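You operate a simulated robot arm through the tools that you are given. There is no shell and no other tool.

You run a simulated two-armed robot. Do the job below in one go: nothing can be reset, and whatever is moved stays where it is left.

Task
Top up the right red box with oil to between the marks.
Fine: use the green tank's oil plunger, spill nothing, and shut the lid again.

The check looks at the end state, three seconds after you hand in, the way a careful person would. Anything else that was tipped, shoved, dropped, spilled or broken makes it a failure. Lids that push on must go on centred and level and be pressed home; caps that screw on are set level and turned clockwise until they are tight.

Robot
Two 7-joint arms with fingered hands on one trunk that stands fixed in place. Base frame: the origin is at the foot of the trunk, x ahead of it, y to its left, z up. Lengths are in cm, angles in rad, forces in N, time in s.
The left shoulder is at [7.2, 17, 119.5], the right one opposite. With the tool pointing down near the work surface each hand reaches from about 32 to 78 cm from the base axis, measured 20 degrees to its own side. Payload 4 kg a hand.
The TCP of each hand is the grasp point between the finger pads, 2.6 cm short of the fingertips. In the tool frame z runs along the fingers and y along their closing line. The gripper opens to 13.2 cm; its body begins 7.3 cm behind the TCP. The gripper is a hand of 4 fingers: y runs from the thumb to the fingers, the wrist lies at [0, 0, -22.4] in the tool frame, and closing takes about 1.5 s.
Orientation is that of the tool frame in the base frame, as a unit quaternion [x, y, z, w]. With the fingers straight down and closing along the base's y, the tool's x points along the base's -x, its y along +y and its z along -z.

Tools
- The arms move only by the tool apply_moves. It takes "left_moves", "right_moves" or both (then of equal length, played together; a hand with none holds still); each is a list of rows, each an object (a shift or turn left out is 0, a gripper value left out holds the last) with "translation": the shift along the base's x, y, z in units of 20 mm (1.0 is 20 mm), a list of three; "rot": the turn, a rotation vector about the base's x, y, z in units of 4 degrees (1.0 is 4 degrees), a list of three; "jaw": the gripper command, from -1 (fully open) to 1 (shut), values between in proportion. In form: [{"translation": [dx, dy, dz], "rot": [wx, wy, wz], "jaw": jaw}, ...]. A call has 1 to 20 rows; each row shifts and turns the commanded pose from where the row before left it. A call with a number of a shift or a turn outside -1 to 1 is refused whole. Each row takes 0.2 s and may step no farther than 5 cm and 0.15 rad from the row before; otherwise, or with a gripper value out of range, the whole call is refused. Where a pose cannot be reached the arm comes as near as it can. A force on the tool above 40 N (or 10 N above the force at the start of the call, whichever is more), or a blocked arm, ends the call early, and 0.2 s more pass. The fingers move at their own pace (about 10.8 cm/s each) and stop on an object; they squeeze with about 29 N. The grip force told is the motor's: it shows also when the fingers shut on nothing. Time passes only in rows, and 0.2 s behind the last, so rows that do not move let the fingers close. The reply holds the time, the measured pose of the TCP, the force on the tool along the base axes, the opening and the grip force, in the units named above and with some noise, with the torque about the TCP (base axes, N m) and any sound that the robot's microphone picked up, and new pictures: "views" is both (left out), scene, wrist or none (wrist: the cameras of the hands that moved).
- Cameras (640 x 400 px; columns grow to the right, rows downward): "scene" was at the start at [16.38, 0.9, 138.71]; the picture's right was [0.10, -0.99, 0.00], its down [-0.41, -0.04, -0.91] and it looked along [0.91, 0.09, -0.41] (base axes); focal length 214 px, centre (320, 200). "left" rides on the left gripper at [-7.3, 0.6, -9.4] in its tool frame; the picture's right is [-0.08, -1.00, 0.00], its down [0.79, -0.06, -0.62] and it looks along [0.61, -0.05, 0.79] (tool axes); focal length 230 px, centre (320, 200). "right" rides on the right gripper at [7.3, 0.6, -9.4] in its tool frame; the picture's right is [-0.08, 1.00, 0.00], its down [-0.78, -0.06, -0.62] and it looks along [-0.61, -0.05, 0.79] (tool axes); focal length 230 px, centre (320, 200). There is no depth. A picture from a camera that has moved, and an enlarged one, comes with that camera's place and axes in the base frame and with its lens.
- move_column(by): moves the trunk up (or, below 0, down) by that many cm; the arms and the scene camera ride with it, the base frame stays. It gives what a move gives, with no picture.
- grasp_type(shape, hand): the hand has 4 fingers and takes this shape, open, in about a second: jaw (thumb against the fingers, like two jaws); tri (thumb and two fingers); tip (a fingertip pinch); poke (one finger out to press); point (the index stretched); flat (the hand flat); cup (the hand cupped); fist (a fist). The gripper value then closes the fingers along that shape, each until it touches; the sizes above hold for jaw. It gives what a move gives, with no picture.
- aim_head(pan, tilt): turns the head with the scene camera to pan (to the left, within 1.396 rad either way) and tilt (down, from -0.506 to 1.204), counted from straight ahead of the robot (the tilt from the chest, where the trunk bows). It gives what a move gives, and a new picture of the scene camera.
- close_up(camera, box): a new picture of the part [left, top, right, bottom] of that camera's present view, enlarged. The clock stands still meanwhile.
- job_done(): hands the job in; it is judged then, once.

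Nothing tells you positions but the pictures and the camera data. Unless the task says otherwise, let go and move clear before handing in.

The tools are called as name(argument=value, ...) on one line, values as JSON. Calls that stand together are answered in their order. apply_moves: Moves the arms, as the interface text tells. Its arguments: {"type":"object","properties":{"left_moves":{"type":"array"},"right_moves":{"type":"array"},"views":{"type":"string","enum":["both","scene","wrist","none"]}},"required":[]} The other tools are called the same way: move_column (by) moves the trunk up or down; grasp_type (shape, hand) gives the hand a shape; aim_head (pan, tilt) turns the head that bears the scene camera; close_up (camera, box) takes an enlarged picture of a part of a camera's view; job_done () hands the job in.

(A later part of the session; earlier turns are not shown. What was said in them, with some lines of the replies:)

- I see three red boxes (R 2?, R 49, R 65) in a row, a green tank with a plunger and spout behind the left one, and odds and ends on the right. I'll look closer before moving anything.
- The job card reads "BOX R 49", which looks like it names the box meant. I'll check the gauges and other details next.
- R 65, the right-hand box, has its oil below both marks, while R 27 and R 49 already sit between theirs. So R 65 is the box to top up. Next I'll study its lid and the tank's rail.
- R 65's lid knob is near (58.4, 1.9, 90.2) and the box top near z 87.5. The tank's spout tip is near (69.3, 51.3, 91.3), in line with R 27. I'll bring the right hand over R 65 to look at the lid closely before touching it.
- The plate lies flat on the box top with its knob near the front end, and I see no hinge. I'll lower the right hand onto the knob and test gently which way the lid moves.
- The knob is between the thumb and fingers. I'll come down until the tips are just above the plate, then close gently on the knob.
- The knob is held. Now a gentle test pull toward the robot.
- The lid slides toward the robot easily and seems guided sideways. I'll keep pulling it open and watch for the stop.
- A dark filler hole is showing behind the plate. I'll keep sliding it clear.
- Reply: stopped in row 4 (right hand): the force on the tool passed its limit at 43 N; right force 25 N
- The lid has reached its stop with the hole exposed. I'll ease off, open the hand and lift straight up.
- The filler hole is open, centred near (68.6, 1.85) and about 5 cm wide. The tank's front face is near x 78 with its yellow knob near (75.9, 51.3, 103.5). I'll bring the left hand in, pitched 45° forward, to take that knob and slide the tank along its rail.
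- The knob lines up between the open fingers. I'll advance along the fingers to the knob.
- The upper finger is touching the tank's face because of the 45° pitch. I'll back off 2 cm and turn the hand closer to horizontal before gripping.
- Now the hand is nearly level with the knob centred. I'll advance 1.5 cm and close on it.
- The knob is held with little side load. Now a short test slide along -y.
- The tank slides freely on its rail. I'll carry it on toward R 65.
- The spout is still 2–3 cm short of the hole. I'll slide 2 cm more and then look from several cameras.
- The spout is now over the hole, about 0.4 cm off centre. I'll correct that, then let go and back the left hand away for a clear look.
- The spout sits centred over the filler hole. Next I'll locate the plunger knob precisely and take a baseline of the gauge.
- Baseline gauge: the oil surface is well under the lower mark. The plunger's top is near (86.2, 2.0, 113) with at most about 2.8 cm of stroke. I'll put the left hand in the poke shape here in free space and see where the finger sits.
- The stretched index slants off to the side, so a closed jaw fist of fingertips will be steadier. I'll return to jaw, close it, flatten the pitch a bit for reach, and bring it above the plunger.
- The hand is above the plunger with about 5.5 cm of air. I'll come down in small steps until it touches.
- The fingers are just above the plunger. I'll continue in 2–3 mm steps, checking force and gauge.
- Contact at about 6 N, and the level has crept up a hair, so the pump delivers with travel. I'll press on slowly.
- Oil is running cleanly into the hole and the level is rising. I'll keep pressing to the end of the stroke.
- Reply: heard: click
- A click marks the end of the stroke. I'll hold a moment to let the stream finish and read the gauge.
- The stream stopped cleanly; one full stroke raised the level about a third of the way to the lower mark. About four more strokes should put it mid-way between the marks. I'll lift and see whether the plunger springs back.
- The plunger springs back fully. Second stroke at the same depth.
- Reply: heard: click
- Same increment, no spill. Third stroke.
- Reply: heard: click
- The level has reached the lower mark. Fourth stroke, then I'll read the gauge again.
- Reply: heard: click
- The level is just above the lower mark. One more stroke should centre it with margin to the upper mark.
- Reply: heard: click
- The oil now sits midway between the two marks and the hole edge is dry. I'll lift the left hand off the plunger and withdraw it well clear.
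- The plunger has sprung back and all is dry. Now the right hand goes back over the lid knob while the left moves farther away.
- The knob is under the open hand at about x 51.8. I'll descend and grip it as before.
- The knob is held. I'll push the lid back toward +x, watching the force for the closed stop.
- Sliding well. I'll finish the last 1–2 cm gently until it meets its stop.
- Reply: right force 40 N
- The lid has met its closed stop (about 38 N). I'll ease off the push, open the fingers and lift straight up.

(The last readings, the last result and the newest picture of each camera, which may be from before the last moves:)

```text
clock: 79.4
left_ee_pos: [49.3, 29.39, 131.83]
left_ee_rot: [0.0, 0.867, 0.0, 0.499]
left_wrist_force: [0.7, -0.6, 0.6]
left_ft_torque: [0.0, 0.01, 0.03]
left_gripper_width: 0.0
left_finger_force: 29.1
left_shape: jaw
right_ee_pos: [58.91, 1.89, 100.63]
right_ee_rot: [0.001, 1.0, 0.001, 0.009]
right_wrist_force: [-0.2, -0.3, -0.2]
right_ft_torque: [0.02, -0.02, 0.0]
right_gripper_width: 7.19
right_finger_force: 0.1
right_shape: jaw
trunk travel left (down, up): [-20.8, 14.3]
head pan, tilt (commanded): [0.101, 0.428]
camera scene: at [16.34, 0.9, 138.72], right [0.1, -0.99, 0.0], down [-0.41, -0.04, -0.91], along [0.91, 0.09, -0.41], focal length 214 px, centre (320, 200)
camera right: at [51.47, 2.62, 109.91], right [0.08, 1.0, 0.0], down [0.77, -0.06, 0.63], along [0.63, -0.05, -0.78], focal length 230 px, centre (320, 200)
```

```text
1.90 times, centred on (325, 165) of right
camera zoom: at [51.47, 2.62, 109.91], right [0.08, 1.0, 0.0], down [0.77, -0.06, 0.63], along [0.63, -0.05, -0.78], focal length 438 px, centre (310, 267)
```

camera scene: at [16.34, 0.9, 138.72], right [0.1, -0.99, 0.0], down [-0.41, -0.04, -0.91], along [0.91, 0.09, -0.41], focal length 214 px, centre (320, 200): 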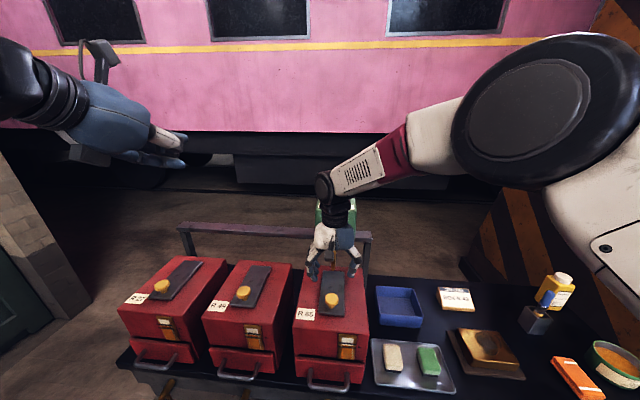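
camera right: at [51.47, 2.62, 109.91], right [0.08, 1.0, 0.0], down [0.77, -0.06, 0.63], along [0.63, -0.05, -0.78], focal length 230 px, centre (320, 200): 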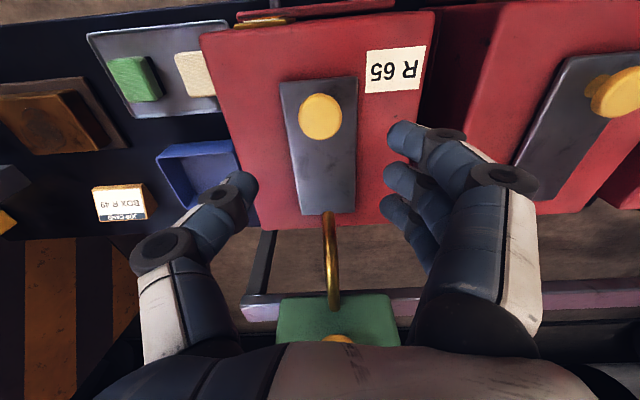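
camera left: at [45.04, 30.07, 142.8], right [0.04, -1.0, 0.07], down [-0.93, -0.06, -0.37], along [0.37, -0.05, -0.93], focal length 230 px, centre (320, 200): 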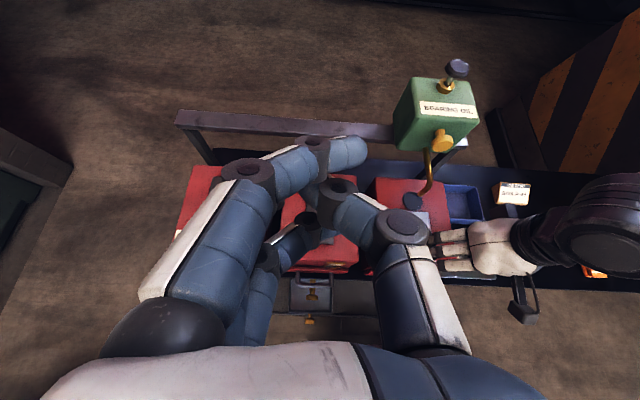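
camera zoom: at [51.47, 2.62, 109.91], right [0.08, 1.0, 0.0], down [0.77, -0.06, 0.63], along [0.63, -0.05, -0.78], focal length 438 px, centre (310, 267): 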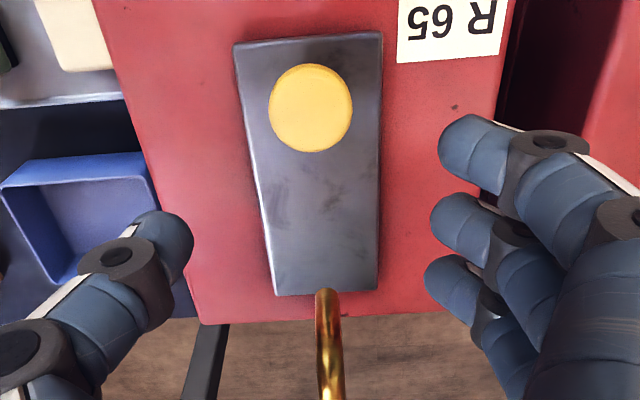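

The lid is shut over the hole. I'll retract the right hand and do a final inspection of the lid, gauge and surroundings.

apply_moves(right_moves=[{"translation": [-0.4, -0.3, 1]}, {"translation": [-0.6, -0.6, 1]}, {"translation": [-0.8, -0.9, 1]}, {"translation": [-0.8, -1, 1]}, {"translation": [-0.8, -1, 1]}, {"translation": [-0.8, -1, 1]}, {"translation": [-0.8, -1, 1]}, {"translation": [-0.8, -1, 1]}, {"translation": [-0.8, -1, 1]}, {"translation": [-0.8, -1, 1]}], views="both")

close_up(camera="scene", box=[290, 240, 390, 370])

close_up(camera="scene", box=[330, 325, 370, 365])

close_up(camera="scene", box=[100, 160, 400, 400])

close_up(camera="right", box=[300, 20, 500, 200])

```text
clock: 81.6
left_ee_pos: [49.44, 29.29, 131.93]
left_ee_rot: [0.0, 0.867, 0.001, 0.499]
left_wrist_force: [-0.4, -0.5, -1.3]
left_ft_torque: [0.03, 0.02, 0.03]
left_gripper_width: 0.0
left_finger_force: 28.8
left_shape: jaw
right_ee_pos: [44.28, -16.0, 120.71]
right_ee_rot: [0.001, 1.0, 0.004, 0.009]
right_wrist_force: [0.6, -0.6, 0.6]
right_ft_torque: [0.03, 0.02, 0.02]
right_gripper_width: 7.2
right_finger_force: 0.0
right_shape: jaw
trunk travel left (down, up): [-20.8, 14.3]
head pan, tilt (commanded): [0.101, 0.428]
camera scene: at [16.37, 0.72, 138.72], right [0.1, -0.99, 0.0], down [-0.41, -0.04, -0.91], along [0.91, 0.09, -0.41], focal length 214 px, centre (320, 200)
camera right: at [36.77, -15.18, 129.95], right [0.08, 1.0, 0.01], down [0.77, -0.07, 0.63], along [0.63, -0.05, -0.78], focal length 230 px, centre (320, 200)
```

scene: 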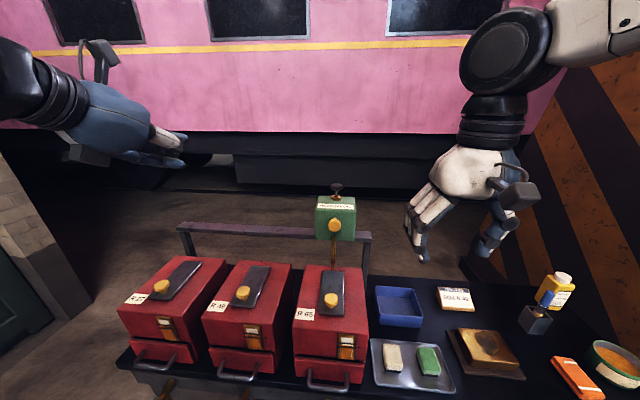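
right: 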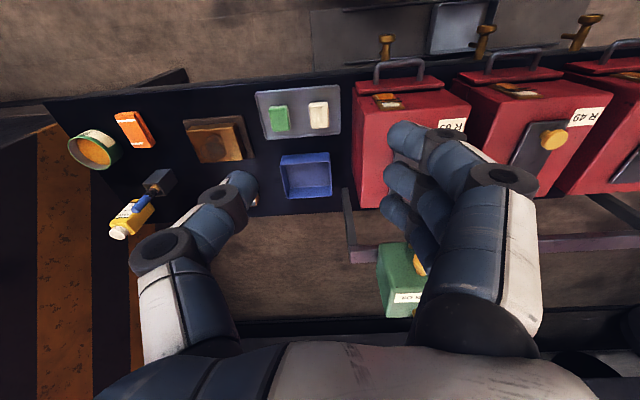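

```text
3.08 times, centred on (340, 305) of scene
camera zoom: at [16.37, 0.72, 138.72], right [0.1, -0.99, 0.0], down [-0.41, -0.04, -0.91], along [0.91, 0.09, -0.41], focal length 660 px, centre (258, -123)
```

zoom: 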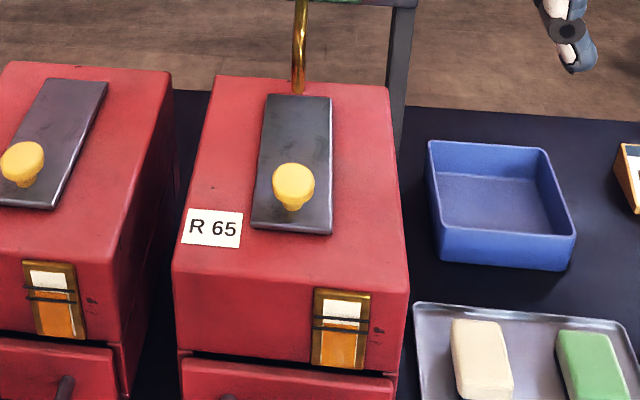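

```text
10.00 times, centred on (350, 345) of scene
camera zoom: at [16.37, 0.72, 138.72], right [0.1, -0.99, 0.0], down [-0.41, -0.04, -0.91], along [0.91, 0.09, -0.41], focal length 2145 px, centre (20, -1250)
```

zoom: 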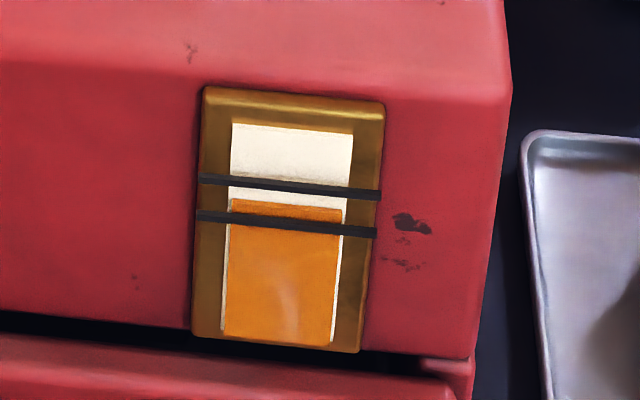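

```text
1.67 times, centred on (250, 280) of scene
camera zoom: at [16.37, 0.72, 138.72], right [0.1, -0.99, 0.0], down [-0.41, -0.04, -0.91], along [0.91, 0.09, -0.41], focal length 358 px, centre (437, 67)
```

zoom: 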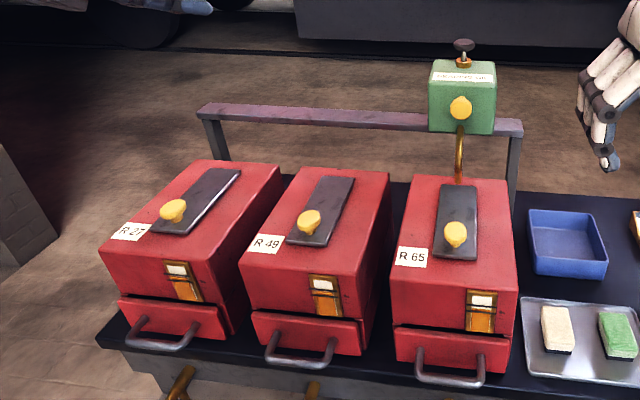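

```text
2.22 times, centred on (400, 110) of right
camera zoom: at [36.77, -15.18, 129.95], right [0.08, 1.0, 0.01], down [0.77, -0.07, 0.63], along [0.63, -0.05, -0.78], focal length 511 px, centre (142, 400)
```

zoom: 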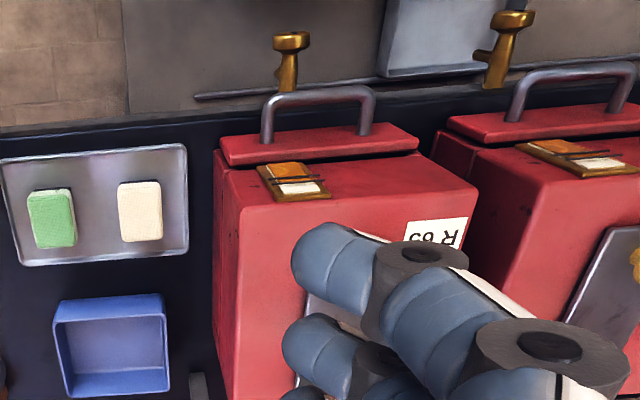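

Everything looks in place. To rule out parallax between the gauge's bars and the oil strip, I'll compare the gauge from the wrist camera and from a lower head position.

close_up(camera="right", box=[360, 80, 420, 120])

close_up(camera="right", box=[480, 70, 550, 110])

move_column(by=-12)

aim_head(pan=0.0, tilt=0.6)

```text
10.00 times, centred on (390, 100) of right
camera zoom: at [36.77, -15.18, 129.95], right [0.08, 1.0, 0.01], down [0.77, -0.07, 0.63], along [0.63, -0.05, -0.78], focal length 2301 px, centre (-380, 1200)
```

zoom: 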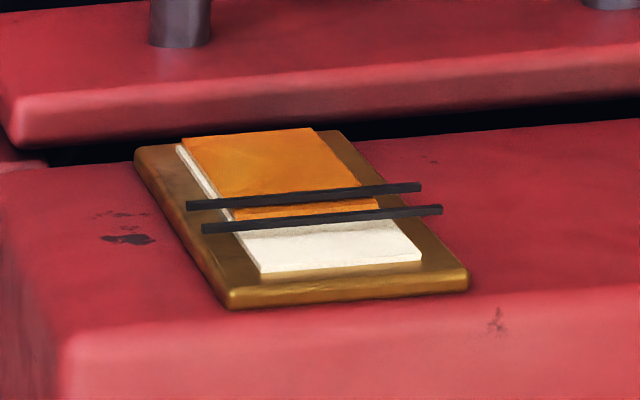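

```text
9.14 times, centred on (515, 90) of right
camera zoom: at [36.77, -15.18, 129.95], right [0.08, 1.0, 0.01], down [0.77, -0.07, 0.63], along [0.63, -0.05, -0.78], focal length 2104 px, centre (-1463, 1206)
```

zoom: 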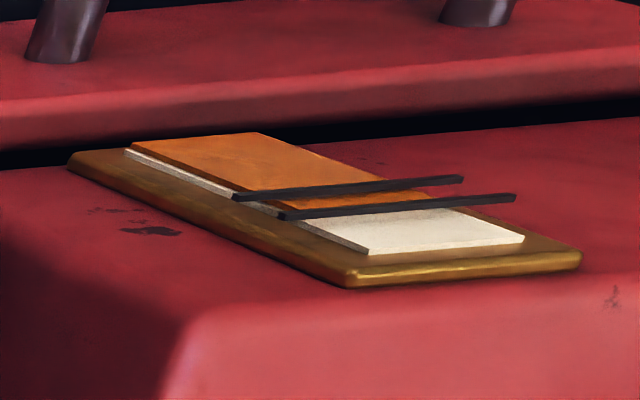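

```text
clock: 83.1
left_ee_pos: [49.27, 29.42, 119.96]
left_ee_rot: [0.001, 0.866, 0.0, 0.501]
left_wrist_force: [-0.7, -0.2, -0.3]
left_ft_torque: [-0.02, 0.0, -0.02]
left_gripper_width: 0.02
left_finger_force: 29.4
left_shape: jaw
right_ee_pos: [44.15, -15.69, 108.74]
right_ee_rot: [0.001, 1.0, 0.001, 0.01]
right_wrist_force: [-0.6, -0.5, 0.2]
right_ft_torque: [-0.01, -0.01, 0.0]
right_gripper_width: 7.18
right_finger_force: 0.0
right_shape: jaw
trunk travel left (down, up): [-8.8, 26.3]
head pan, tilt (commanded): [0.101, 0.428]
```

```text
clock: 83.8
left_ee_pos: [49.51, 29.4, 119.82]
left_ee_rot: [0.0, 0.867, 0.0, 0.499]
left_wrist_force: [-0.8, -0.3, 0.7]
left_ft_torque: [-0.03, 0.0, 0.01]
left_gripper_width: 0.0
left_finger_force: 29.3
left_shape: jaw
right_ee_pos: [44.34, -15.77, 108.59]
right_ee_rot: [0.001, 1.0, 0.002, 0.009]
right_wrist_force: [0.4, 0.0, -0.5]
right_ft_torque: [-0.01, 0.01, -0.01]
right_gripper_width: 7.2
right_finger_force: 0.0
right_shape: jaw
trunk travel left (down, up): [-8.8, 26.3]
head pan, tilt (commanded): [0.0, 0.6]
camera scene: at [27.05, -0.03, 124.09], right [0.0, -1.0, 0.0], down [-0.56, 0.0, -0.83], along [0.83, 0.0, -0.56], focal length 214 px, centre (320, 200)
```

scene: 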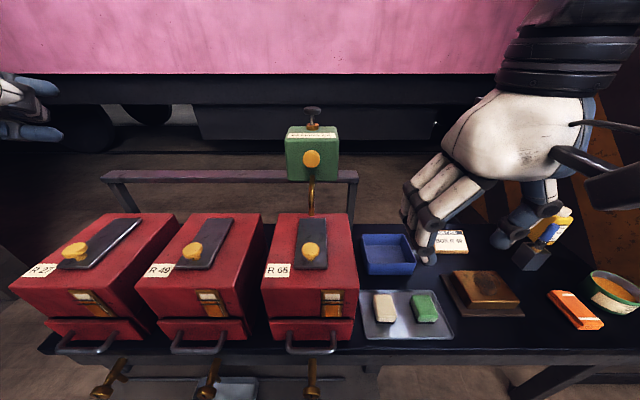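

close_up(camera="scene", box=[310, 280, 360, 325])

close_up(camera="scene", box=[250, 90, 370, 290])

close_up(camera="scene", box=[350, 200, 640, 350])

```text
8.89 times, centred on (335, 302) of scene
camera zoom: at [27.05, -0.03, 124.09], right [0.0, -1.0, 0.0], down [-0.56, 0.0, -0.83], along [0.83, 0.0, -0.56], focal length 1906 px, centre (187, -711)
```

zoom: 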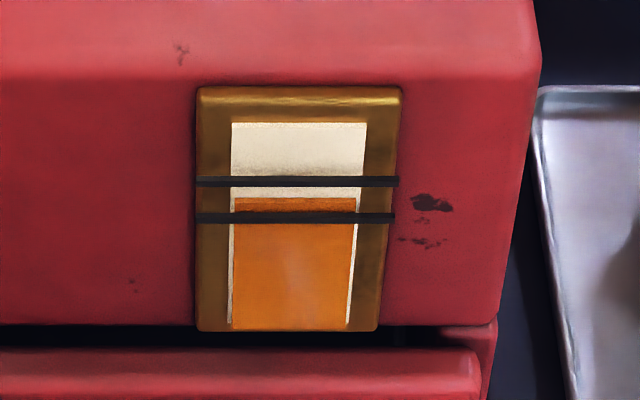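

```text
2.00 times, centred on (310, 190) of scene
camera zoom: at [27.05, -0.03, 124.09], right [0.0, -1.0, 0.0], down [-0.56, 0.0, -0.83], along [0.83, 0.0, -0.56], focal length 429 px, centre (340, 220)
```

zoom: 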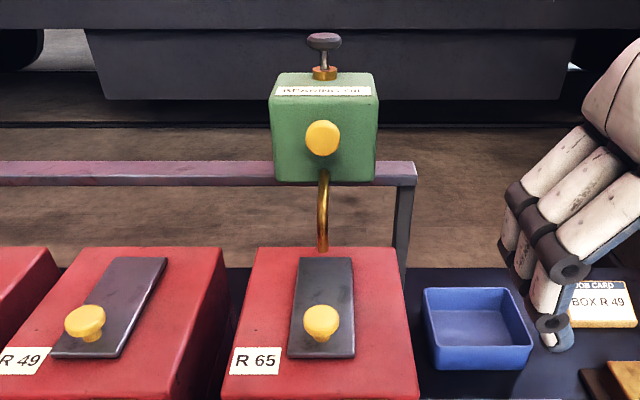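

```text
2.21 times, centred on (495, 275) of scene
camera zoom: at [27.05, -0.03, 124.09], right [0.0, -1.0, 0.0], down [-0.56, 0.0, -0.83], along [0.83, 0.0, -0.56], focal length 473 px, centre (-66, 34)
```

zoom: 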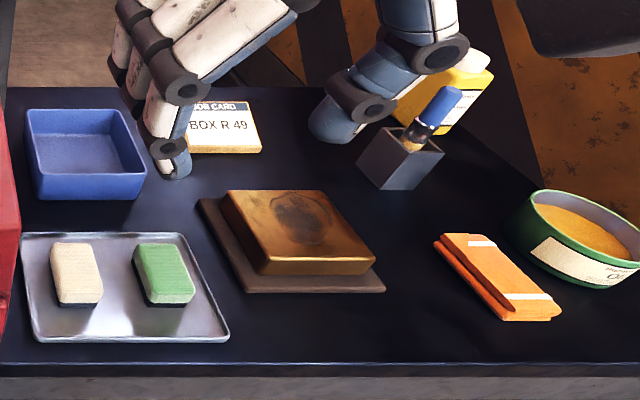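

The R 65 gauge reads about midway between its marks from every view. The lid is back against its closed stop, the bench is dry and nothing else has moved. Both hands are clear, so I'm handing in.

job_done()

```text
The job is handed in.
```

I topped up the right-hand red box, R 65, and its oil now sits about midway between the two marks. I then shut its lid against the stop and handed the job in.

- **Which box:** the job card on the bench says "BOX R 49". I took "right" to mean the right-hand box, because R 65 was the only one below its marks; R 49 and R 27 were already between theirs. If the card was meant to name the box, I filled the wrong one.
- **Oil:** I slid the green tank along its rail until the spout was over R 65's hole, then gave the plunger five full strokes. I saw no spill in the pictures.
- **Left as it is:** the tank is still over R 65, since the task didn't ask for it back. The trunk is 12 cm lower than at the start, from a last look at the gauge. Both hands are clear of everything.
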